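You operate a simulated robot arm through the tools that you are given. There is no shell and no other tool. Be economical: measure what you need, move in short steps, check, and stop when the job is done.

Carry out the task below with a simulated two-armed robot. There is one attempt and no reset: what you move stays moved.

JOB
Take the small bin marked "spares" from the fourth shelf from the bottom of the narrow rack and put it on the top shelf of the left rack. Then put the grey drive on the top shelf of the left rack away on the long table. Then fetch the big yellow cap and set it on the left bench. Then take the dry pack from the left bench and leave it on the wait bay. Then open the right drawer of the middle bench. Keep to this order.

The check looks at the end state, three seconds after you hand in, the way a careful person would. Anything else that was tipped, shoved, dropped, spilled or broken makes it a failure. Lids that push on must go on centred and level and be pressed home; caps that screw on are set level and turned clockwise until they are tight.

ROBOT AND FRAMES
Two 7-joint arms with two-finger parallel grippers on one trunk, on a base that drives. Base frame: it is fixed to the floor where the robot stands at the start and does not move with it; the origin is under the middle of the robot, x ahead of it, y to its left, z up. Readings come in m, degrees, newtons and seconds.
The left shoulder is at the start at [0.07, 0.134, 0.906], the right one opposite. With the tool pointing down near the work surface each hand reaches from about 0.1 to 0.64 m from the robot's upright axis, wherever it stands, measured 20 degrees to its own side. Places, roughly: big yellow cap (3x3x2 cm) [-3.3, -1.5, 0.8]; dry pack [-3, -0.25, 0.75]; grey drive [-0.5, -2.75, 1.25]; left bench [-3.3, 0.1, 0.8]; long table [0.6, 2.1, 0.8]; right drawer of the middle bench [-3.1, 1.7, 0.6]; small bin [0.75, 0, 1.25]; top shelf of the left rack [-0.7, -2.8, 1.1]; wait bay [-1, -2.8, 1.1]. Payload 1.57 kg a hand.
The tool frame of a hand sits at the grasp point between the pads (the TCP): z along the fingers, y along the line on which they close. The tips reach 0.03 m beyond it. Largest opening 0.08 m; finger width 0.017, thickness 0.012; the body of the gripper, 0.04 by 0.082 m, starts 0.08 m behind the TCP.
Orientation is that of the tool frame in the base frame, as a unit quaternion [w, x, y, z]. With the fingers straight down and closing along the base's y, the tool's x points along the base's -x, its y along +y and its z along -z.

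CONTROLS
- The arms move only by the tool apply_moves. It takes "left_increments", "right_increments" or both (then of equal length, played together; a hand with none holds still); each is a list of rows, each a list of 7 numbers: the shift along the tool's x, y, z in m, then the turn, a rotation vector about the tool's x, y, z in degrees, then the gripper command, from -1 (shut) to 1 (fully open), values between in proportion. In form: [[x, y, z, wx, wy, wz, grip], ...]. A call has 1 to 8 rows; each row shifts and turns the commanded pose from where the row before left it, along the tool's axes as they then stand. Rows are played at 5 a second. More than 0.05 m and 8.6 degrees between two rows, or a gripper value outside its range, and nothing of the call is played. A pose out of reach is approached as far as the arm can. The call stops where the force on the tool passes 40 N (or 10 N more than at its start, if that is more) or the arm is blocked; 0.2 s more then pass. The fingers move at their own pace (about 0.153 m/s each) and stop on an object; they squeeze with about 26 N. The grip force told is the motor's: it shows also when the fingers shut on nothing. Time passes only in rows, and 0.2 s behind the last, so rows that do not move let the fingers close. The reply holds the time, the measured pose of the TCP, the force on the tool along the base axes, the opening and the grip force, in the units named above and with some noise, with the torque about the TCP (base axes, N m) and any sound that the robot's microphone picked up, and new pictures: "views" is both (left out), scene, wrist or none (wrist: the cameras of the hands that moved).
- Cameras (640 x 400 px; columns grow to the right, rows downward): "scene" is now at [0.1434, -0.0051, 1.1791]; the picture's right is [-0.06, -1.00, 0.00], its down [-0.12, 0.01, -0.99] and it looks along [0.99, -0.05, -0.12] (base axes); focal length 291 px, centre (320, 200). "left" rides on the left gripper at [0.072, 0.007, -0.122] in its tool frame; the picture's right is [-0.09, 1.00, 0.00], its down [-0.84, -0.08, -0.54] and it looks along [-0.54, -0.05, 0.84] (tool axes); focal length 238 px, centre (320, 200). "right" rides on the right gripper at [0.072, -0.007, -0.122] in its tool frame; the picture's right is [0.09, 1.00, 0.00], its down [-0.84, 0.08, -0.54] and it looks along [-0.54, 0.05, 0.84] (tool axes); focal length 238 px, centre (320, 200). There is no depth. A picture from a camera that has moved, and an enlarged one, comes with that camera's place and axes in the base frame and with its lens.
- raise_lower(by): slides the trunk up (or, below 0, down) by that many m; the arms and the scene camera ride with it, the base frame stays. It gives what a move gives, with no picture.
- roll_base(legs): drives the robot by 1 to 6 legs, each [ahead, left, turn to the left] in m, m and degrees, along the robot's own axes; the way and the turn of a leg run together, so that a leg with both is an arc; at most 1.5 m and 180 degrees a leg. The arms and the cameras ride along, it lands a little off, and it stops where it bumps. It gives what a move gives, and a new picture of the scene camera.
- turn_head(pan, tilt): turns the head with the scene camera to pan (to the left, within 86 degrees either way) and tilt (down, from -29 to 69), counted from straight ahead of the robot. It gives what a move gives, and a new picture of the scene camera.
- zoom(camera, box): a new picture of the part [left, top, right, bottom] of that camera's present view, enlarged. No time passes.
- close_job(): hands the job in; it is judged then, once.

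Go step by step. Nothing tells you exact positions but the pictures and the camera data: compare them with the known pose of the tool, close in by small moves and look again before you grip or let go. The budget is 165 turns and 260 pictures, counting those below and the enlarged ones. Unless the task says otherwise, let go and move clear before handing in, and close with one line.

The tools are called after "Call:" as name(argument=value, ...) on one line, values as JSON. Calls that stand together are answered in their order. apply_moves: Moves the arms, as the interface text tells. Its arguments: {"type":"object","properties":{"left_increments":{"type":"array"},"right_increments":{"type":"array"},"views":{"type":"string","enum":["both","scene","wrist","none"]}},"required":[]} The other tools are called the same way: raise_lower (by) slides the trunk up or down; roll_base (legs) drives the base; turn_head (pan, tilt) turns the head that bears the scene camera; zoom (camera, box) takes an enlarged picture of a part of a camera's view; close_job () hands the job in.

At the start:

```text
time_s: 0.0
left_tcp_pos: [0.4988, 0.2109, 1.0]
left_tcp_rot: [0.0, 0.0, 1.0, 0.001]
left_ft_force: [-0.4, 0.6, 0.2]
left_moment: [-0.03, -0.03, 0.03]
left_finger_gap: 0.08
left_grasp_force: 0.0
right_tcp_pos: [0.4747, -0.254, 0.9985]
right_tcp_rot: [0.001, 0.0, 1.0, 0.0]
right_ft_force: [-1.0, 0.0, 0.4]
right_moment: [-0.01, 0.02, 0.0]
right_finger_gap: 0.0802
right_grasp_force: 0.0
trunk travel left (down, up): [-0.48, 0.46]
robot x, y, heading: [0.0008, 0.0001, 0.0]
head pan, tilt: [-3.2, 7.0]
```

scene: 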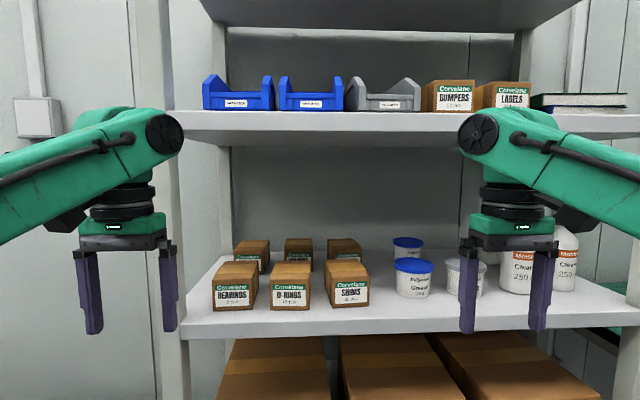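
right: 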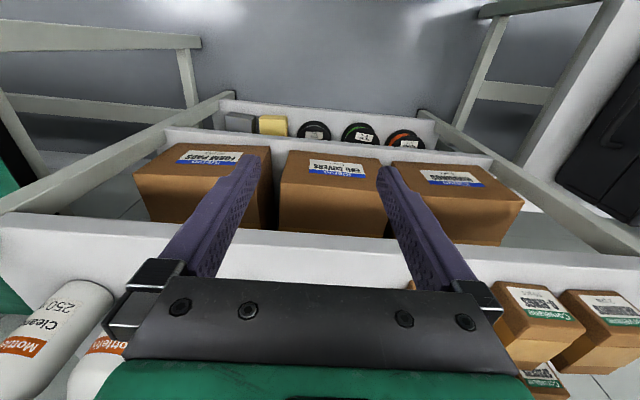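
left: 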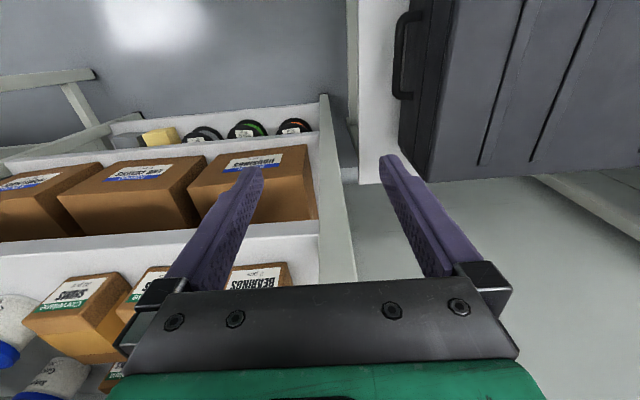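

I see the narrow rack ahead with two blue bins and one grey bin on an upper shelf; I'll enlarge the labels to find "spares".

Call:
zoom(camera="scene", box=[190, 60, 430, 130])

Call:
turn_head(pan=0, tilt=25)

```text
2.67 times, centred on (310, 95) of scene
camera zoom: at [0.1434, -0.0051, 1.1791], right [-0.06, -1.0, 0.0], down [-0.12, 0.01, -0.99], along [0.99, -0.05, -0.12], focal length 776 px, centre (347, 480)
```

zoom: 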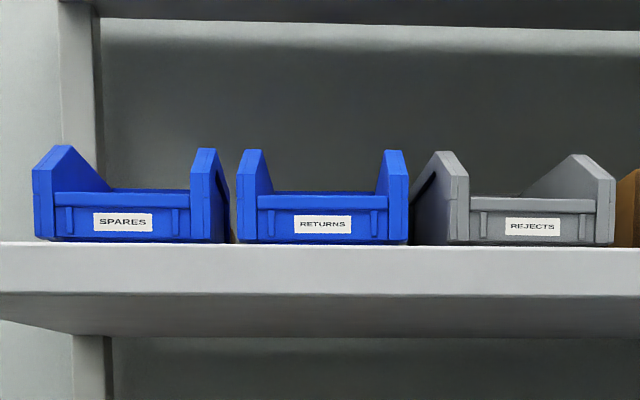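

```text
time_s: 0.8
left_tcp_pos: [0.5, 0.2109, 0.9998]
left_tcp_rot: [0.0, 0.0, 1.0, 0.0]
left_ft_force: [0.1, -0.3, -0.2]
left_moment: [-0.04, 0.01, 0.02]
left_finger_gap: 0.0799
left_grasp_force: 0.0
right_tcp_pos: [0.4749, -0.2538, 0.9996]
right_tcp_rot: [0.0, 0.0, 1.0, 0.0]
right_ft_force: [0.2, 0.3, -0.5]
right_moment: [-0.02, -0.02, 0.0]
right_finger_gap: 0.08
right_grasp_force: 0.0
trunk travel left (down, up): [-0.48, 0.46]
robot x, y, heading: [0.001, 0.0021, 0.2]
head pan, tilt: [0.0, 25.0]
camera scene: at [0.1433, 0.0, 1.1499], right [0.0, -1.0, 0.0], down [-0.42, 0.0, -0.91], along [0.91, 0.0, -0.42], focal length 291 px, centre (320, 200)
```

scene: 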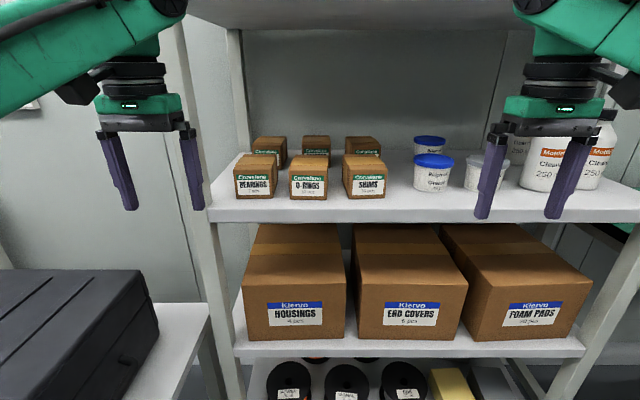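

The "SPARES" bin is the leftmost blue one, on the fourth shelf. I'll back off a bit, raise the trunk, and look from above to measure it.

Call:
roll_base(legs=[[-0.3, 0, 0]])

Call:
raise_lower(by=0.4)

Call:
turn_head(pan=0, tilt=20)

```text
time_s: 2.9
left_tcp_pos: [0.2015, 0.2094, 0.9996]
left_tcp_rot: [0.0, 0.0, 1.0, 0.0]
left_ft_force: [0.2, -0.5, 0.2]
left_moment: [0.01, -0.02, -0.01]
left_finger_gap: 0.0801
left_grasp_force: 0.0
right_tcp_pos: [0.1766, -0.2551, 0.9987]
right_tcp_rot: [0.0, -0.001, 1.0, 0.0]
right_ft_force: [-1.4, -0.4, -0.5]
right_moment: [0.01, -0.02, -0.01]
right_finger_gap: 0.0798
right_grasp_force: 0.0
trunk travel left (down, up): [-0.48, 0.46]
robot x, y, heading: [-0.2992, -0.0018, 0.1]
head pan, tilt: [0.0, 25.0]
camera scene: at [-0.1548, 0.0, 1.1499], right [0.0, -1.0, 0.0], down [-0.42, 0.0, -0.91], along [0.91, 0.0, -0.42], focal length 291 px, centre (320, 200)
```

scene: 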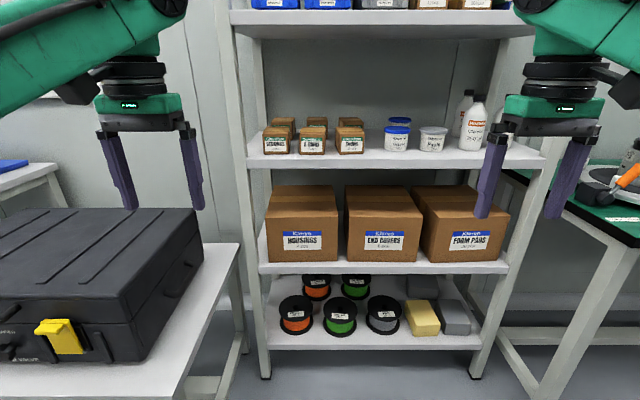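

```text
time_s: 6.7
left_tcp_pos: [0.2021, 0.2101, 1.3987]
left_tcp_rot: [0.0, 0.0, 1.0, 0.0]
left_ft_force: [-0.2, -0.6, 1.1]
left_moment: [-0.01, -0.01, 0.0]
left_finger_gap: 0.0799
left_grasp_force: 0.0
right_tcp_pos: [0.178, -0.2539, 1.3992]
right_tcp_rot: [0.001, 0.0, 1.0, 0.0]
right_ft_force: [0.2, 0.3, 0.6]
right_moment: [0.03, 0.01, -0.02]
right_finger_gap: 0.0798
right_grasp_force: 0.1
trunk travel left (down, up): [-0.88, 0.06]
robot x, y, heading: [-0.2994, 0.001, 0.0]
head pan, tilt: [0.0, 25.0]
```

```text
time_s: 7.3
left_tcp_pos: [0.2008, 0.2105, 1.4004]
left_tcp_rot: [0.001, 0.0, 1.0, 0.0]
left_ft_force: [0.1, 0.3, 0.3]
left_moment: [-0.01, -0.01, 0.02]
left_finger_gap: 0.08
left_grasp_force: 0.1
right_tcp_pos: [0.1767, -0.2536, 1.3984]
right_tcp_rot: [0.001, 0.0, 1.0, 0.001]
right_ft_force: [-0.7, 0.0, -0.4]
right_moment: [0.01, 0.01, 0.01]
right_finger_gap: 0.08
right_grasp_force: 0.0
trunk travel left (down, up): [-0.88, 0.06]
robot x, y, heading: [-0.2992, -0.0031, 0.2]
head pan, tilt: [0.0, 20.0]
camera scene: at [-0.1535, 0.0, 1.5579], right [0.0, -1.0, 0.0], down [-0.34, 0.0, -0.94], along [0.94, 0.0, -0.34], focal length 291 px, centre (320, 200)
```

scene: 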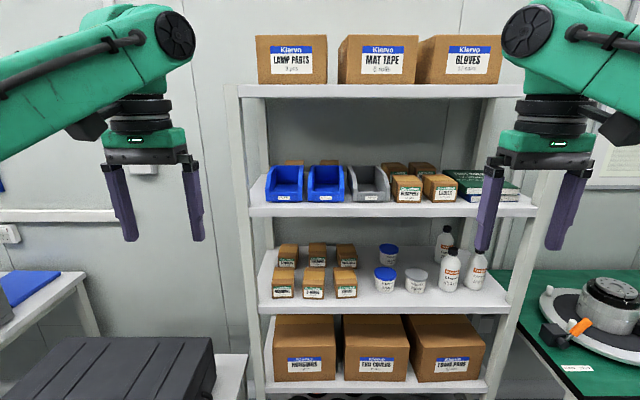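

Call:
zoom(camera="scene", box=[240, 80, 400, 220])

```text
2.86 times, centred on (320, 150) of scene
camera zoom: at [-0.1535, 0.0, 1.5579], right [0.0, -1.0, 0.0], down [-0.34, 0.0, -0.94], along [0.94, 0.0, -0.34], focal length 831 px, centre (320, 343)
```

zoom: 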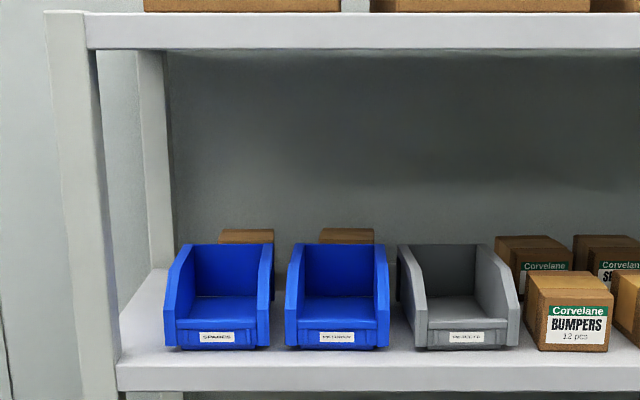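

The bin's front is near x 0.636, y 0.05–0.158, on a shelf at z≈1.263. I'll pitch the left hand 45° forward and zoom in on the bin's rim.

Call:
apply_moves(left_increments=[[0, 0, 0, 0, -7.5, 0, 1], [0, 0, 0, 0, -7.5, 0, 1], [0, 0, 0, 0, -7.5, 0, 1], [0, 0, 0, 0, -7.5, 0, 1], [0, 0, 0, 0, -7.5, 0, 1], [0, 0, 0, 0, -7.5, 0, 1], [0, -0.03, 0, 0, 0, 0, 1], [0, -0.027, 0, 0, 0, 0, 1]], views="both")

Call:
zoom(camera="scene", box=[255, 150, 335, 210])

```text
time_s: 9.1
left_tcp_pos: [0.2016, 0.1501, 1.3995]
left_tcp_rot: [0.382, 0.0, 0.924, 0.001]
left_ft_force: [-0.5, 0.3, 0.5]
left_moment: [0.02, -0.01, -0.01]
left_finger_gap: 0.0801
left_grasp_force: 0.1
right_tcp_pos: [0.1798, -0.2569, 1.3983]
right_tcp_rot: [0.0, 0.0, 1.0, 0.001]
right_ft_force: [-0.2, 0.2, -0.5]
right_moment: [0.01, -0.02, -0.01]
right_finger_gap: 0.0801
right_grasp_force: 0.1
trunk travel left (down, up): [-0.88, 0.06]
robot x, y, heading: [-0.2979, 0.0012, 0.2]
head pan, tilt: [0.0, 20.0]
camera scene: at [-0.152, -0.0029, 1.5578], right [0.0, -1.0, 0.0], down [-0.34, 0.0, -0.94], along [0.94, 0.0, -0.34], focal length 291 px, centre (320, 200)
camera left: at [0.0634, 0.1564, 1.4335], right [0.06, 1.0, 0.07], down [0.21, -0.08, 0.97], along [0.98, -0.05, -0.21], focal length 238 px, centre (320, 200)
```

scene: 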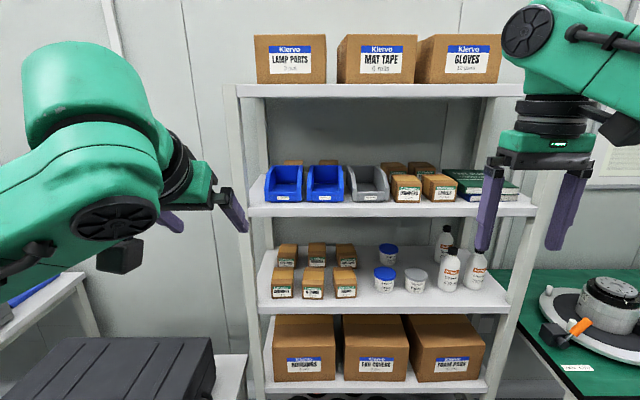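
left: 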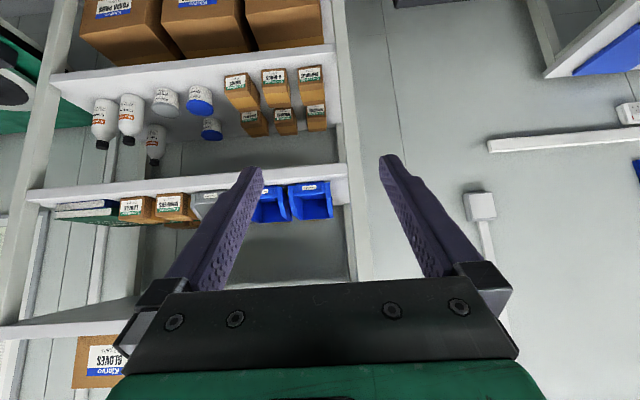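

```text
6.67 times, centred on (295, 180) of scene
camera zoom: at [-0.152, -0.0029, 1.5578], right [0.0, -1.0, 0.0], down [-0.34, 0.0, -0.94], along [0.94, 0.0, -0.34], focal length 1939 px, centre (487, 333)
```

zoom: 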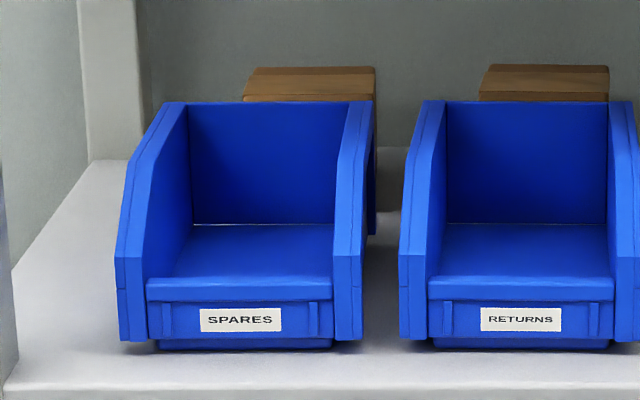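

Rim top is about z 1.33 with the wall at y≈0.154, and the rack post is close at y≈0.195. So I'll pinch the left wall near the front, slide the bin toward me, then regrip at its middle. First I set the hand's pitch and tuck the right arm.

Call:
apply_moves(left_increments=[[0, 0.0, 0, 0, -6.667, 0, 1], [0, 0, 0, 0, -6.667, 0, 1], [0, 0, 0, 0, -6.666, 0, 0.0], [0.033, 0.002, 0.0155, 0, 0, 0, 0.0], [0.033, 0.002, 0.0155, 0, 0, 0, 0.0]], right_increments=[[0.045, 0, 0, 0, 0, 0, 0], [0.045, 0, 0, 0, 0, 0, 0], [0.045, 0, 0, 0, 0, 0, 0], [0.045, 0, 0, 0, 0, 0, 0], [0, 0, 0, 0, 0, 0, 0]], views="none")

Call:
roll_base(legs=[[0.33, 0, 0]])

Call:
turn_head(pan=0, tilt=30)

```text
time_s: 10.3
left_tcp_pos: [0.2006, 0.1571, 1.3269]
left_tcp_rot: [0.538, 0.0, 0.843, -0.001]
left_ft_force: [-0.7, 0.4, -0.2]
left_moment: [0.01, -0.02, 0.0]
left_finger_gap: 0.04
left_grasp_force: 0.1
right_tcp_pos: [-0.0046, -0.2518, 1.397]
right_tcp_rot: [0.0, 0.0, 1.0, -0.001]
right_ft_force: [-0.5, -0.1, -0.5]
right_moment: [-0.02, 0.01, 0.05]
right_finger_gap: 0.0401
right_grasp_force: 0.2
trunk travel left (down, up): [-0.88, 0.06]
robot x, y, heading: [-0.2956, -0.0017, -0.0]
head pan, tilt: [0.0, 20.0]
```

```text
time_s: 12.5
left_tcp_pos: [0.53, 0.1555, 1.3281]
left_tcp_rot: [0.539, 0.002, 0.843, -0.001]
left_ft_force: [0.2, -0.4, 0.7]
left_moment: [0.01, 0.04, -0.02]
left_finger_gap: 0.0403
left_grasp_force: 0.0
right_tcp_pos: [0.3243, -0.2545, 1.397]
right_tcp_rot: [0.002, 0.001, 1.0, 0.0]
right_ft_force: [0.3, 0.1, 0.0]
right_moment: [0.0, -0.02, 0.0]
right_finger_gap: 0.0399
right_grasp_force: 0.1
trunk travel left (down, up): [-0.88, 0.06]
robot x, y, heading: [0.0336, 0.0007, -0.1]
head pan, tilt: [0.0, 20.0]
camera scene: at [0.1758, -0.001, 1.5583], right [0.0, -1.0, 0.0], down [-0.34, 0.0, -0.94], along [0.94, 0.0, -0.34], focal length 291 px, centre (320, 200)
```

scene: 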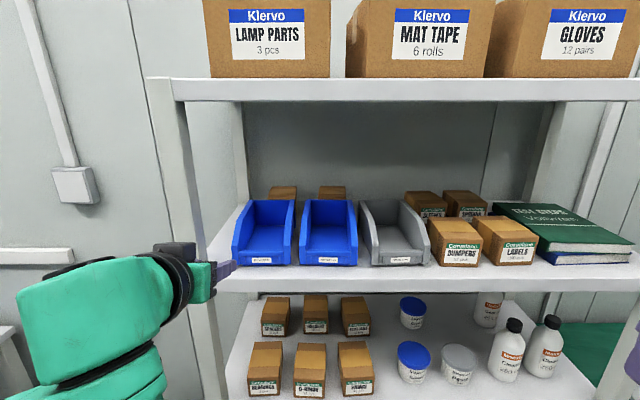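

```text
time_s: 13.2
left_tcp_pos: [0.5327, 0.1554, 1.3277]
left_tcp_rot: [0.538, 0.001, 0.843, -0.001]
left_ft_force: [-0.1, 0.8, 0.0]
left_moment: [-0.02, 0.01, -0.01]
left_finger_gap: 0.0402
left_grasp_force: 0.0
right_tcp_pos: [0.3288, -0.2541, 1.3979]
right_tcp_rot: [0.001, 0.001, 1.0, 0.001]
right_ft_force: [-0.2, -0.8, -0.2]
right_moment: [-0.02, -0.01, 0.01]
right_finger_gap: 0.0401
right_grasp_force: 0.1
trunk travel left (down, up): [-0.88, 0.06]
robot x, y, heading: [0.0343, -0.0003, -0.2]
head pan, tilt: [0.0, 30.0]
camera scene: at [0.1761, -0.001, 1.542], right [0.0, -1.0, 0.0], down [-0.5, 0.0, -0.87], along [0.87, 0.0, -0.5], focal length 291 px, centre (320, 200)
```

scene: 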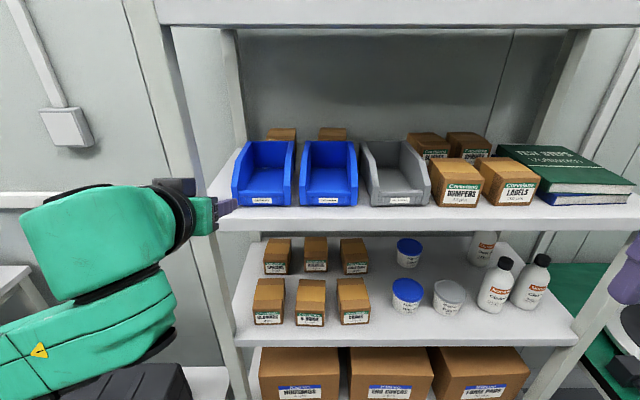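

The fingers sit just in front of the bin's left wall; enlarging to check alignment.

Call:
zoom(camera="scene", box=[160, 120, 320, 230])

Call:
zoom(camera="left", box=[0, 0, 640, 400])

```text
3.64 times, centred on (240, 175) of scene
camera zoom: at [0.1761, -0.001, 1.542], right [0.0, -1.0, 0.0], down [-0.5, 0.0, -0.87], along [0.87, 0.0, -0.5], focal length 1058 px, centre (611, 291)
```

zoom: 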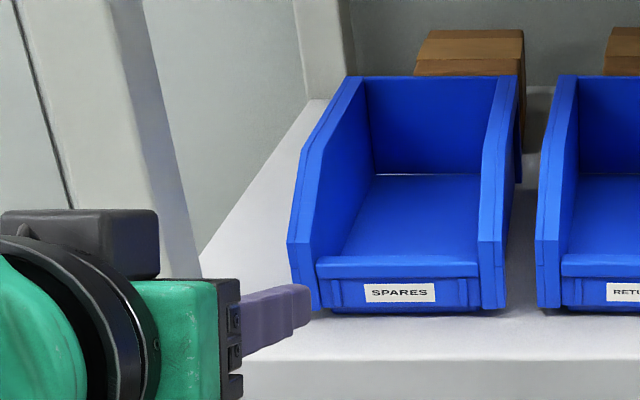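

```text
1.00 times, centred on (320, 200) of left (not enlarged: the box is as wide or as high as the picture)
camera zoom: at [0.3911, 0.1624, 1.3125], right [0.04, 1.0, 0.08], down [-0.14, -0.08, 0.99], along [0.99, -0.05, 0.13], focal length 238 px, centre (320, 200)
```

zoom: 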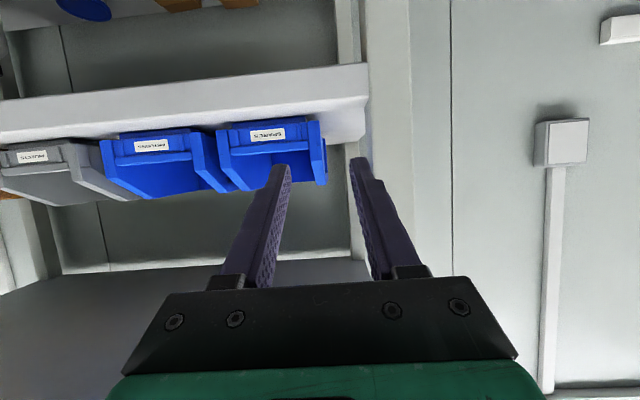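

Call:
zoom(camera="left", box=[220, 90, 380, 210])

```text
3.33 times, centred on (300, 150) of left
camera zoom: at [0.3911, 0.1624, 1.3125], right [0.04, 1.0, 0.08], down [-0.14, -0.08, 0.99], along [0.99, -0.05, 0.13], focal length 794 px, centre (387, 367)
```

zoom: 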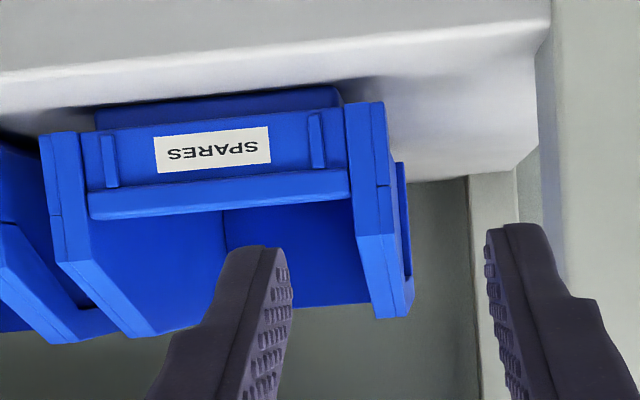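

Wall centre is about y 0.150, between the fingers. I advance along x with a slight shift right.

Call:
apply_moves(left_increments=[[0, -0.004, 0, 0, 0, 0, 0], [-0.0179, 0, 0.0383, 0, 0, 0, 0], [-0.0179, 0, 0.0383, 0, 0, 0, 0], [-0.0179, 0, 0.0383, 0, 0, 0, 0], [0, 0, 0, 0, 0, 0, 0]], views="both")

Call:
zoom(camera="scene", box=[180, 120, 320, 230])

```text
time_s: 14.4
left_tcp_pos: [0.6586, 0.15, 1.3273]
left_tcp_rot: [0.537, 0.002, 0.844, -0.002]
left_ft_force: [0.0, 0.5, -1.6]
left_moment: [0.0, 0.02, -0.02]
left_finger_gap: 0.0398
left_grasp_force: 0.1
right_tcp_pos: [0.3266, -0.2546, 1.3975]
right_tcp_rot: [0.0, 0.002, 1.0, 0.001]
right_ft_force: [0.0, 0.8, 0.2]
right_moment: [0.02, -0.03, -0.02]
right_finger_gap: 0.04
right_grasp_force: 0.2
trunk travel left (down, up): [-0.88, 0.06]
robot x, y, heading: [0.0355, -0.0028, -0.1]
head pan, tilt: [0.0, 30.0]
camera scene: at [0.1757, -0.0008, 1.542], right [0.0, -1.0, 0.0], down [-0.5, 0.0, -0.87], along [0.87, 0.0, -0.5], focal length 291 px, centre (320, 200)
camera left: at [0.5178, 0.1573, 1.3125], right [0.04, 1.0, 0.08], down [-0.14, -0.08, 0.99], along [0.99, -0.05, 0.13], focal length 238 px, centre (320, 200)
```

scene: 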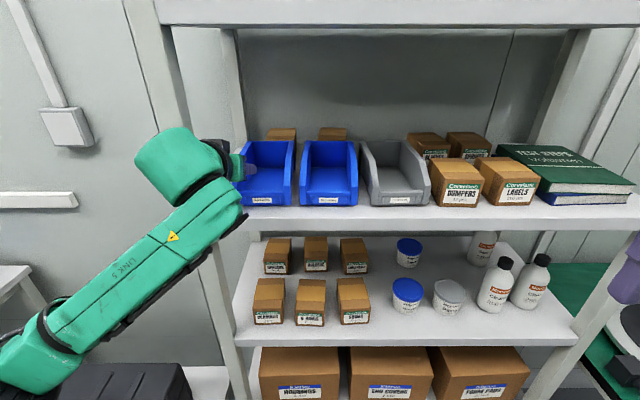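
left: 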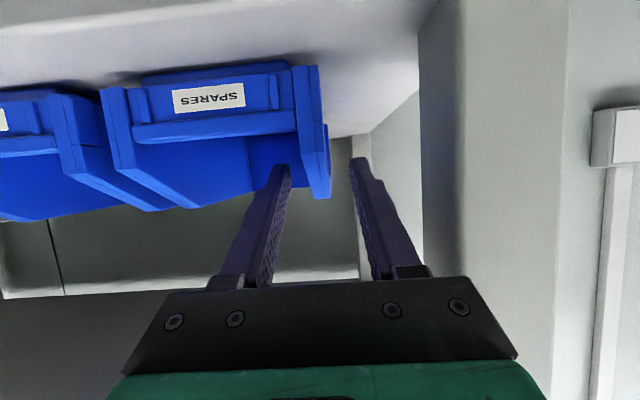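

```text
3.64 times, centred on (250, 175) of scene
camera zoom: at [0.1757, -0.0008, 1.542], right [0.0, -1.0, 0.0], down [-0.5, 0.0, -0.87], along [0.87, 0.0, -0.5], focal length 1058 px, centre (574, 291)
```

zoom: 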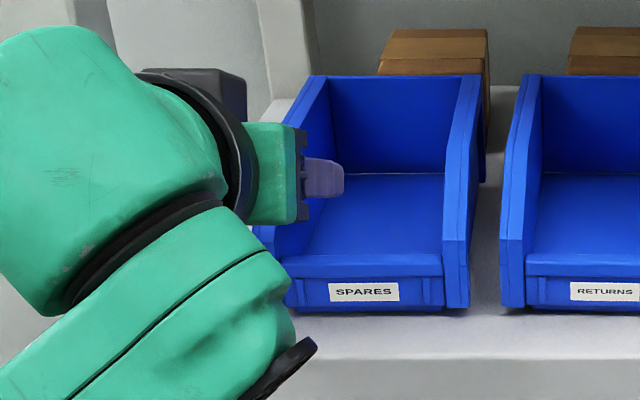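

The wall is between the fingers. Lower 12 mm and close.

Call:
apply_moves(left_increments=[[0.0109, 0, 0.0051, 0, 0, 0, 0], [0, 0, 0, 0, 0, 0, -0.4], [0, 0, 0, 0, 0, 0, -1], [0, 0, 0, 0, 0, 0, -1], [0, 0, 0, 0, 0, 0, -1]], views="both")

```text
time_s: 15.7
left_tcp_pos: [0.6609, 0.1503, 1.3144]
left_tcp_rot: [0.538, 0.002, 0.843, -0.002]
left_ft_force: [-0.1, 0.0, 0.2]
left_moment: [0.06, 0.05, -0.01]
left_finger_gap: 0.0116
left_grasp_force: 26.4
right_tcp_pos: [0.3281, -0.2541, 1.3972]
right_tcp_rot: [0.001, 0.001, 1.0, 0.0]
right_ft_force: [-0.1, -0.2, -0.1]
right_moment: [0.02, -0.02, 0.02]
right_finger_gap: 0.0401
right_grasp_force: 0.1
trunk travel left (down, up): [-0.88, 0.06]
robot x, y, heading: [0.0338, -0.0007, -0.1]
head pan, tilt: [0.0, 30.0]
camera scene: at [0.1766, -0.001, 1.5419], right [0.0, -1.0, 0.0], down [-0.5, 0.0, -0.87], along [0.87, 0.0, -0.5], focal length 291 px, centre (320, 200)
camera left: at [0.5185, 0.1578, 1.3003], right [0.04, 1.0, 0.08], down [-0.14, -0.08, 0.99], along [0.99, -0.05, 0.13], focal length 238 px, centre (320, 200)
```

scene: 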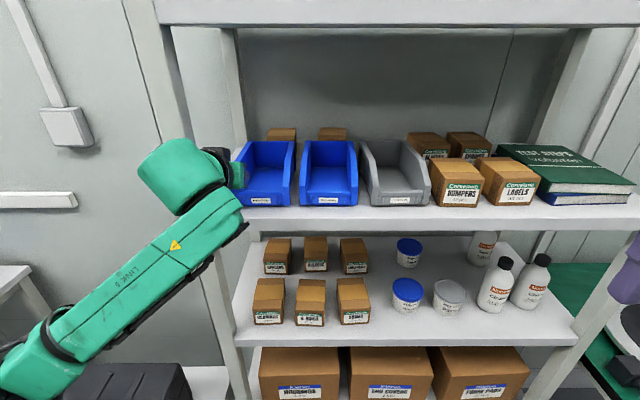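
left: 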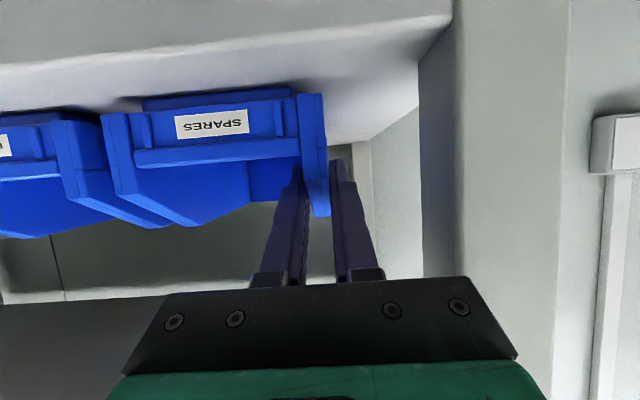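

Wall gripped (11.6 mm). Slide the bin 7 cm toward me, staying on the shelf.

Call:
apply_moves(left_increments=[[0.0074, 0, -0.01585, 0, 0, 0, -1], [0.0074, 0, -0.01585, 0, 0, 0, -1], [0.0074, 0, -0.01585, 0, 0, 0, -1], [0.0074, 0, -0.01585, 0, 0, 0, -1], [0, 0, 0, 0, 0, 0, -1]], views="both")

```text
time_s: 16.9
left_tcp_pos: [0.59, 0.1531, 1.3153]
left_tcp_rot: [0.537, 0.001, 0.844, -0.001]
left_ft_force: [-0.3, 0.2, 0.2]
left_moment: [0.02, 0.08, 0.01]
left_finger_gap: 0.0115
left_grasp_force: 26.0
right_tcp_pos: [0.3279, -0.2545, 1.3979]
right_tcp_rot: [0.001, 0.0, 1.0, 0.001]
right_ft_force: [0.4, -0.2, -0.7]
right_moment: [-0.01, -0.02, 0.02]
right_finger_gap: 0.0401
right_grasp_force: 0.0
trunk travel left (down, up): [-0.88, 0.06]
robot x, y, heading: [0.0306, -0.0004, -0.2]
head pan, tilt: [0.0, 30.0]
camera scene: at [0.1767, -0.0009, 1.5418], right [0.0, -1.0, 0.0], down [-0.5, 0.0, -0.87], along [0.87, 0.0, -0.5], focal length 291 px, centre (320, 200)
camera left: at [0.4484, 0.1586, 1.3003], right [0.04, 1.0, 0.08], down [-0.14, -0.08, 0.99], along [0.99, -0.05, 0.13], focal length 238 px, centre (320, 200)
```

scene: 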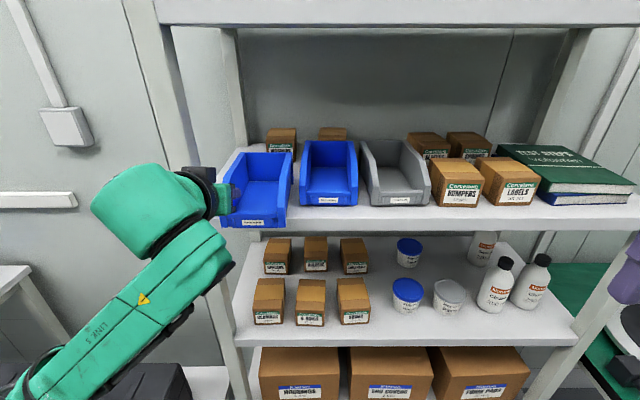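
left: 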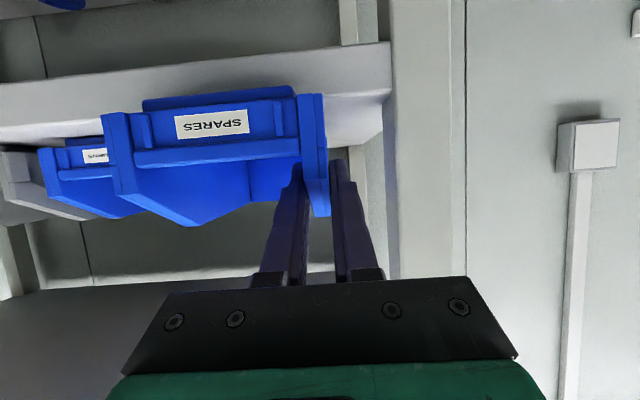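

Slid cleanly. Pull 2.5 cm more, release, lift, steepen the pitch to 40°, and go over the middle of the wall.

Call:
apply_moves(left_increments=[[0.0053, 0, -0.0113, 0, 0, 0, -1], [0.0053, 0, -0.0113, 0, 0, 0, -1], [0, 0, 0, 0, 0, 0, 0], [0, 0, 0, 0, 0, 0, 0], [-0.0227, 0, -0.0106, 0, 0, 0, 0], [-0.0227, 0, -0.0106, 0, 0, 0, 0], [0, 0, 0, 0, 7.5, 0, 0], [0, 0, 0, 0, 7.5, 0, 0]], views="none")

Call:
apply_moves(left_increments=[[-0.0215, 0, 0.0257, 0, 0, 0, 0], [-0.0215, 0, 0.0257, 0, 0, 0, 0], [0.0115, 0, 0.0096, 0, 0, 0, 0], [0, 0, 0, 0, 0, 0, 0]], views="both")

Call:
zoom(camera="scene", box=[180, 120, 320, 240])

```text
time_s: 18.6
left_tcp_pos: [0.5649, 0.1517, 1.3661]
left_tcp_rot: [0.422, 0.001, 0.907, -0.001]
left_ft_force: [-0.7, 0.7, 0.3]
left_moment: [0.0, 0.02, -0.01]
left_finger_gap: 0.0399
left_grasp_force: 0.1
right_tcp_pos: [0.3272, -0.2533, 1.3975]
right_tcp_rot: [0.001, 0.002, 1.0, 0.0]
right_ft_force: [-0.5, 0.1, -0.5]
right_moment: [-0.02, -0.01, -0.02]
right_finger_gap: 0.04
right_grasp_force: 0.2
trunk travel left (down, up): [-0.88, 0.06]
robot x, y, heading: [0.0344, 0.0004, -0.2]
head pan, tilt: [0.0, 30.0]
```

```text
time_s: 19.6
left_tcp_pos: [0.6328, 0.1523, 1.3497]
left_tcp_rot: [0.423, 0.001, 0.906, -0.001]
left_ft_force: [0.2, -0.3, -0.3]
left_moment: [-0.03, -0.03, -0.01]
left_finger_gap: 0.0399
left_grasp_force: 0.2
right_tcp_pos: [0.3279, -0.2551, 1.3974]
right_tcp_rot: [0.001, 0.001, 1.0, 0.0]
right_ft_force: [0.0, 0.5, 0.2]
right_moment: [-0.04, 0.04, 0.0]
right_finger_gap: 0.0402
right_grasp_force: 0.1
trunk travel left (down, up): [-0.88, 0.06]
robot x, y, heading: [0.0304, -0.0048, -0.2]
head pan, tilt: [0.0, 30.0]
camera scene: at [0.1758, -0.0009, 1.542], right [0.0, -1.0, 0.0], down [-0.5, 0.0, -0.87], along [0.87, 0.0, -0.5], focal length 291 px, centre (320, 200)
camera left: at [0.4915, 0.1591, 1.3723], right [0.06, 1.0, 0.07], down [0.12, -0.08, 0.99], along [0.99, -0.05, -0.13], focal length 238 px, centre (320, 200)
```

scene: 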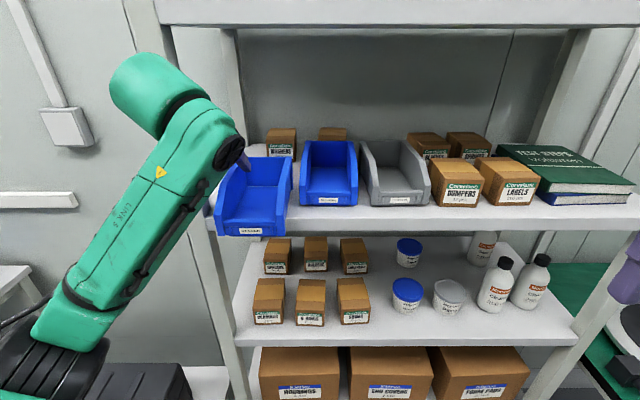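
left: 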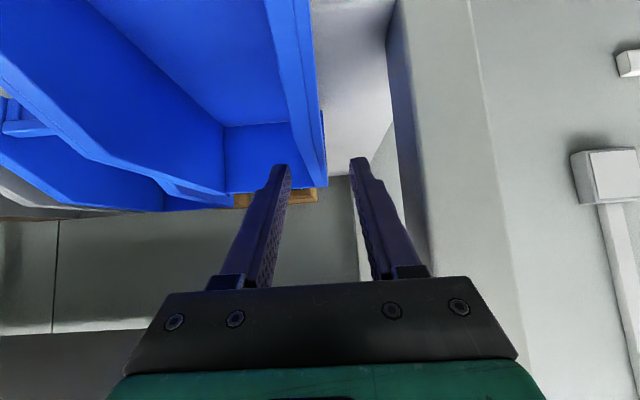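

```text
3.33 times, centred on (250, 180) of scene
camera zoom: at [0.1758, -0.0009, 1.542], right [0.0, -1.0, 0.0], down [-0.5, 0.0, -0.87], along [0.87, 0.0, -0.5], focal length 970 px, centre (553, 267)
```

zoom: 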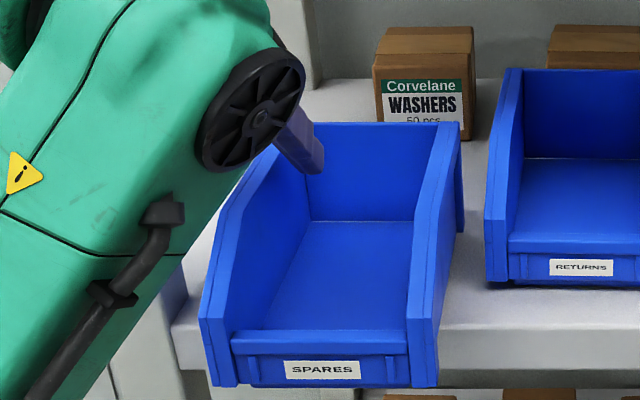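

The wall lies between the fingers; lower and grip.

Call:
apply_moves(left_increments=[[0.0092, 0, 0.0077, 0, 0, 0, 0], [0.0092, 0, 0.0077, 0, 0, 0, 0], [0.0092, 0, 0.0077, 0, 0, 0, 0], [0, 0, 0, 0, 0, 0, -0.4], [0, 0, 0, 0, 0, 0, -1], [0, 0, 0, 0, 0, 0, -1], [0, 0, 0, 0, 0, 0, -1]], views="wrist")

```text
time_s: 21.2
left_tcp_pos: [0.6324, 0.1507, 1.3131]
left_tcp_rot: [0.423, 0.001, 0.906, -0.001]
left_ft_force: [-0.3, 0.0, -0.6]
left_moment: [0.02, -0.05, 0.01]
left_finger_gap: 0.0119
left_grasp_force: 26.0
right_tcp_pos: [0.3278, -0.255, 1.3968]
right_tcp_rot: [0.0, 0.001, 1.0, 0.0]
right_ft_force: [-0.2, -0.6, 0.3]
right_moment: [0.01, -0.05, 0.02]
right_finger_gap: 0.0399
right_grasp_force: 0.1
trunk travel left (down, up): [-0.88, 0.06]
robot x, y, heading: [0.0365, -0.0007, -0.3]
head pan, tilt: [0.0, 30.0]
camera left: at [0.492, 0.1579, 1.336], right [0.06, 1.0, 0.07], down [0.12, -0.08, 0.99], along [0.99, -0.05, -0.13], focal length 238 px, centre (320, 200)
```

left: 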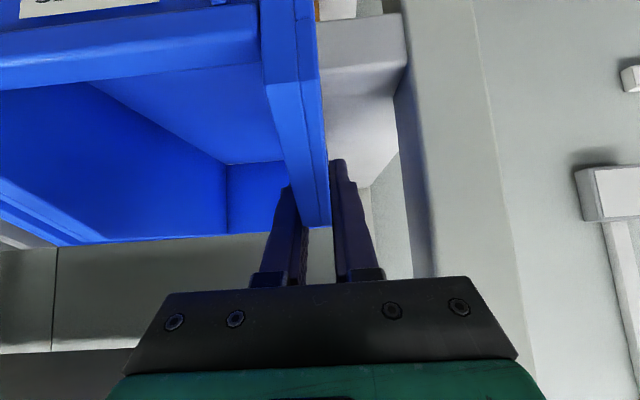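

Gripped at the middle. Lift 4 cm, and check whether the bin hangs steady.

Call:
apply_moves(left_increments=[[-0.0077, 0, -0.0064, 0, 0, 0, -1], [-0.0077, 0, -0.0064, 0, 0, 0, -1], [-0.0077, 0, -0.0064, 0, 0, 0, -1], [-0.0077, 0, -0.0064, 0, 0, 0, -1], [0, 0, 0, 0, 0, 0, -1]], views="both")

```text
time_s: 22.4
left_tcp_pos: [0.6312, 0.1504, 1.3545]
left_tcp_rot: [0.423, 0.001, 0.906, 0.0]
left_ft_force: [-0.4, -0.1, -2.1]
left_moment: [0.04, -0.01, 0.01]
left_finger_gap: 0.0118
left_grasp_force: 25.7
right_tcp_pos: [0.3279, -0.2545, 1.3968]
right_tcp_rot: [0.001, 0.001, 1.0, 0.0]
right_ft_force: [0.4, -0.7, -0.1]
right_moment: [0.05, -0.02, -0.01]
right_finger_gap: 0.0401
right_grasp_force: 0.1
trunk travel left (down, up): [-0.88, 0.06]
robot x, y, heading: [0.0333, -0.0011, -0.2]
head pan, tilt: [0.0, 30.0]
camera scene: at [0.1767, -0.001, 1.5419], right [0.0, -1.0, 0.0], down [-0.5, 0.0, -0.87], along [0.87, 0.0, -0.5], focal length 291 px, centre (320, 200)
camera left: at [0.4907, 0.1576, 1.3763], right [0.06, 1.0, 0.07], down [0.12, -0.08, 0.99], along [0.99, -0.05, -0.13], focal length 238 px, centre (320, 200)
```

scene: 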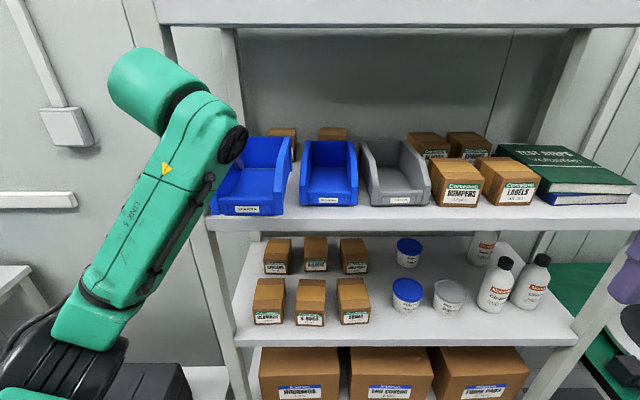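
left: 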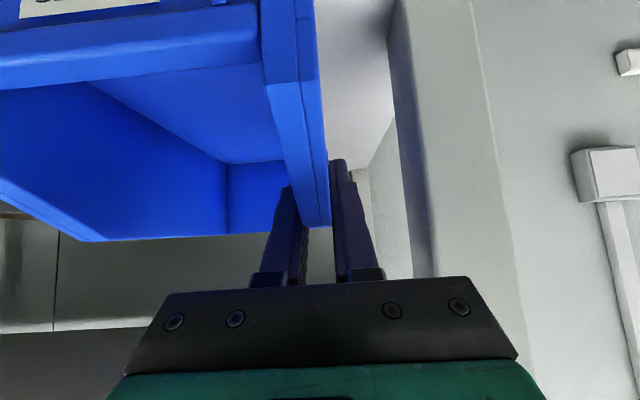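

The bin is light and steady. Back away from the rack, then turn right to look toward the left rack.

Call:
roll_base(legs=[[-0.6, 0, 0]])

Call:
roll_base(legs=[[0, 0, -90]])

```text
time_s: 25.9
left_tcp_pos: [0.021, 0.1491, 1.3531]
left_tcp_rot: [0.421, 0.008, 0.907, -0.004]
left_ft_force: [-0.1, -0.4, -0.9]
left_moment: [0.03, 0.02, 0.0]
left_finger_gap: 0.0118
left_grasp_force: 26.5
right_tcp_pos: [-0.2867, -0.2514, 1.3964]
right_tcp_rot: [0.0, 0.008, 1.0, 0.0]
right_ft_force: [0.2, -0.2, -0.2]
right_moment: [0.02, 0.02, 0.0]
right_finger_gap: 0.0402
right_grasp_force: 0.1
trunk travel left (down, up): [-0.88, 0.06]
robot x, y, heading: [-0.5785, 0.0057, -0.7]
head pan, tilt: [0.0, 30.0]
camera scene: at [-0.435, 0.0031, 1.5416], right [-0.02, -1.0, 0.0], down [-0.5, 0.01, -0.87], along [0.87, -0.01, -0.5], focal length 291 px, centre (320, 200)
```

scene: 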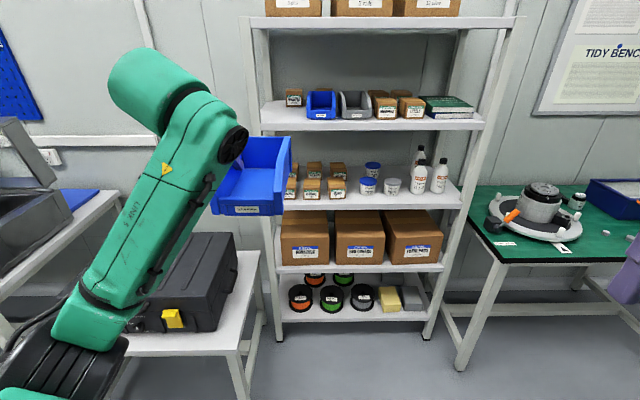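

```text
time_s: 30.2
left_tcp_pos: [-0.4487, -0.5971, 1.3542]
left_tcp_rot: [0.292, 0.653, 0.628, -0.305]
left_ft_force: [0.8, -0.4, -0.1]
left_moment: [-0.03, -0.05, 0.02]
left_finger_gap: 0.0112
left_grasp_force: 25.4
right_tcp_pos: [-0.8431, -0.2778, 1.3989]
right_tcp_rot: [0.0, 0.721, 0.693, 0.0]
right_ft_force: [0.1, 0.5, 0.1]
right_moment: [0.03, 0.01, 0.02]
right_finger_gap: 0.04
right_grasp_force: 0.0
trunk travel left (down, up): [-0.88, 0.06]
robot x, y, heading: [-0.5817, 0.0042, -92.2]
head pan, tilt: [0.0, 30.0]
camera scene: at [-0.5829, -0.1356, 1.5419], right [-1.0, 0.04, 0.0], down [0.02, 0.5, -0.87], along [-0.03, -0.87, -0.5], focal length 291 px, centre (320, 200)
```

scene: 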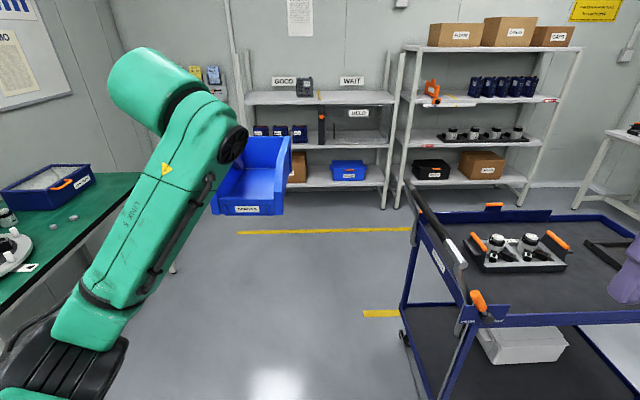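

Ahead is the left rack with GOOD / WAIT / HOLD signs. Zoom in on it.

Call:
zoom(camera="scene", box=[230, 60, 410, 190])

Call:
zoom(camera="scene", box=[380, 180, 640, 380])

```text
3.08 times, centred on (320, 125) of scene
camera zoom: at [-0.5829, -0.1356, 1.5419], right [-1.0, 0.04, 0.0], down [0.02, 0.5, -0.87], along [-0.03, -0.87, -0.5], focal length 895 px, centre (320, 431)
```

zoom: 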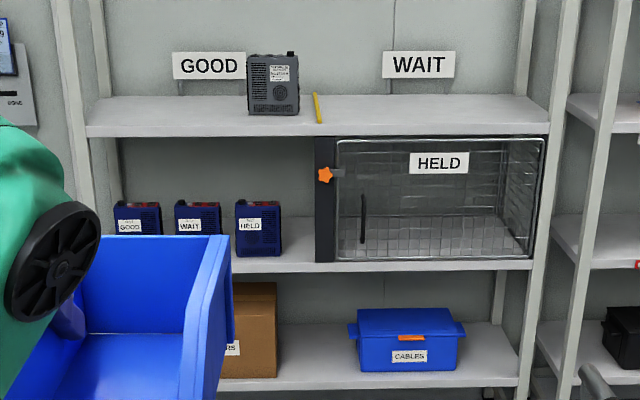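

```text
2.00 times, centred on (510, 280) of scene
camera zoom: at [-0.5829, -0.1356, 1.5419], right [-1.0, 0.04, 0.0], down [0.02, 0.5, -0.87], along [-0.03, -0.87, -0.5], focal length 582 px, centre (-60, 40)
```

zoom: 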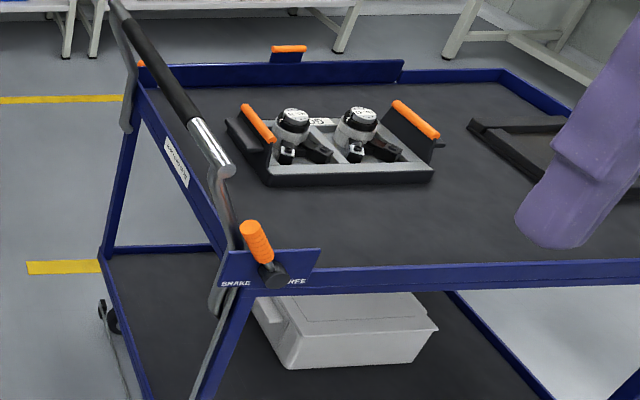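

The top shelf has a yellow strip dividing GOOD (with the grey drive) from WAIT. I'll place the bin in the left part. First move forward between cart and green table, slightly left, straightening the heading.

Call:
roll_base(legs=[[0, 0.12, 2.2], [0.9, 0, 0]])

Call:
zoom(camera="scene", box=[200, 0, 480, 200])

```text
time_s: 35.8
left_tcp_pos: [-0.2901, -1.4961, 1.3553]
left_tcp_rot: [0.301, 0.636, 0.646, -0.297]
left_ft_force: [0.3, 0.0, -1.0]
left_moment: [-0.02, -0.04, -0.04]
left_finger_gap: 0.0116
left_grasp_force: 26.4
right_tcp_pos: [-0.7008, -1.2003, 1.3973]
right_tcp_rot: [0.002, 0.701, 0.714, -0.001]
right_ft_force: [1.0, 0.4, 0.6]
right_moment: [0.0, 0.01, 0.03]
right_finger_gap: 0.04
right_grasp_force: 0.1
trunk travel left (down, up): [-0.88, 0.06]
robot x, y, heading: [-0.4534, -0.9061, -89.0]
head pan, tilt: [0.0, 30.0]
camera scene: at [-0.4496, -1.0432, 1.542], right [-1.0, -0.02, 0.0], down [-0.01, 0.5, -0.87], along [0.01, -0.87, -0.5], focal length 291 px, centre (320, 200)
```

scene: 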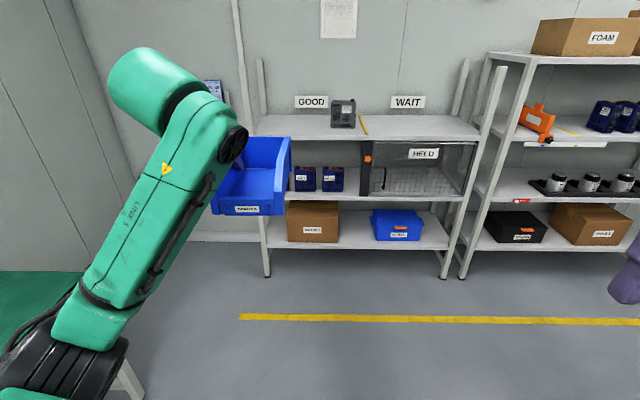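

```text
2.00 times, centred on (340, 100) of scene
camera zoom: at [-0.4496, -1.0432, 1.542], right [-1.0, -0.02, 0.0], down [-0.01, 0.5, -0.87], along [0.01, -0.87, -0.5], focal length 582 px, centre (280, 400)
```

zoom: 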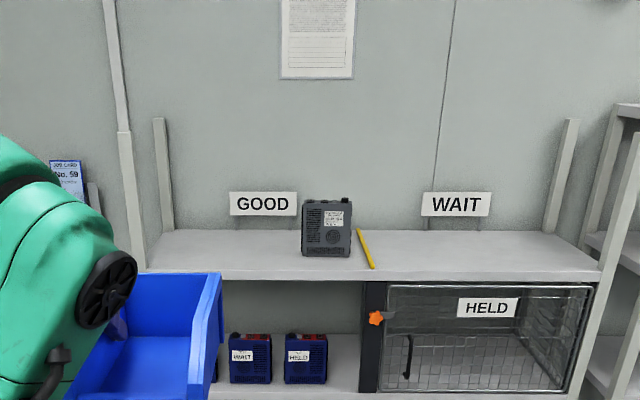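

Shelf top is z≈1.08, y from −2.52 to −2.92; strip at x≈−0.67, drive at x≈−0.55. I'll approach to place the bin around x −0.27.

Call:
roll_base(legs=[[0, 0.06, -1], [0.85, 0, 0]])

Call:
raise_lower(by=-0.15)

Call:
turn_head(pan=0, tilt=30)

```text
time_s: 40.9
left_tcp_pos: [-0.2266, -2.3613, 1.3553]
left_tcp_rot: [0.301, 0.637, 0.645, -0.297]
left_ft_force: [-0.6, 0.1, -1.2]
left_moment: [0.0, -0.04, -0.03]
left_finger_gap: 0.0117
left_grasp_force: 26.1
right_tcp_pos: [-0.6371, -2.0638, 1.3976]
right_tcp_rot: [0.001, 0.702, 0.712, -0.001]
right_ft_force: [0.2, 0.5, -0.2]
right_moment: [-0.05, -0.03, 0.02]
right_finger_gap: 0.04
right_grasp_force: 0.1
trunk travel left (down, up): [-0.88, 0.06]
robot x, y, heading: [-0.3857, -1.7705, -89.1]
head pan, tilt: [0.0, 30.0]
camera scene: at [-0.3854, -1.9071, 1.542], right [-1.0, -0.01, 0.0], down [-0.01, 0.5, -0.87], along [0.01, -0.87, -0.5], focal length 291 px, centre (320, 200)
```

scene: 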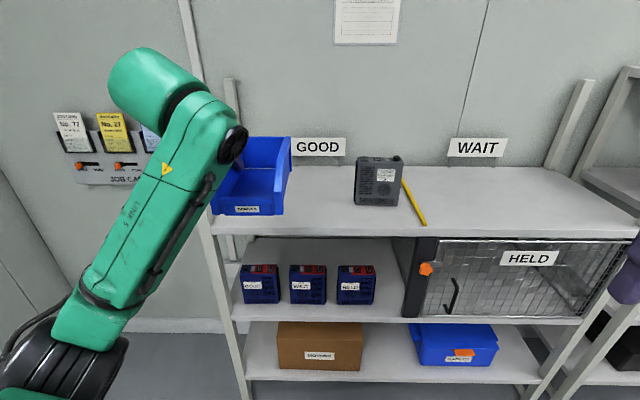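

```text
time_s: 42.7
left_tcp_pos: [-0.2272, -2.3616, 1.2045]
left_tcp_rot: [0.301, 0.636, 0.645, -0.297]
left_ft_force: [-0.2, -0.3, -1.6]
left_moment: [-0.01, -0.05, 0.0]
left_finger_gap: 0.0118
left_grasp_force: 26.1
right_tcp_pos: [-0.6362, -2.0652, 1.2469]
right_tcp_rot: [0.001, 0.702, 0.712, -0.001]
right_ft_force: [-0.1, -1.6, -1.4]
right_moment: [0.02, 0.04, -0.03]
right_finger_gap: 0.0401
right_grasp_force: 0.1
trunk travel left (down, up): [-0.73, 0.21]
robot x, y, heading: [-0.387, -1.7661, -89.1]
head pan, tilt: [0.0, 30.0]
```

```text
time_s: 43.3
left_tcp_pos: [-0.2266, -2.3609, 1.2051]
left_tcp_rot: [0.302, 0.636, 0.645, -0.297]
left_ft_force: [0.1, 0.1, -0.9]
left_moment: [-0.03, -0.05, 0.0]
left_finger_gap: 0.0117
left_grasp_force: 26.1
right_tcp_pos: [-0.6385, -2.0655, 1.2467]
right_tcp_rot: [0.001, 0.702, 0.712, -0.002]
right_ft_force: [-0.2, 0.3, -0.3]
right_moment: [0.01, 0.05, 0.01]
right_finger_gap: 0.0401
right_grasp_force: 0.1
trunk travel left (down, up): [-0.73, 0.21]
robot x, y, heading: [-0.3886, -1.7677, -89.3]
head pan, tilt: [0.0, 30.0]
camera scene: at [-0.3853, -1.9084, 1.3919], right [-1.0, -0.01, 0.0], down [-0.01, 0.5, -0.87], along [0.01, -0.87, -0.5], focal length 291 px, centre (320, 200)
```

scene: 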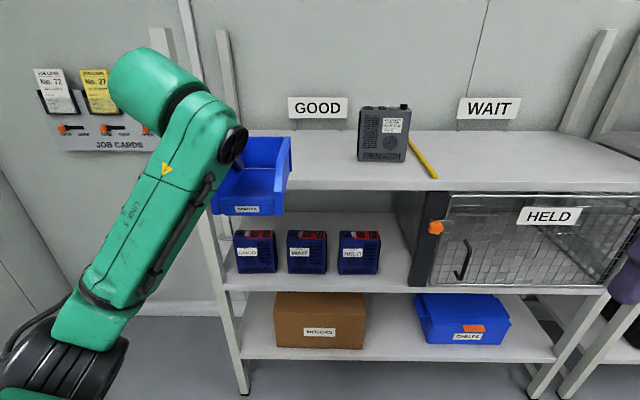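

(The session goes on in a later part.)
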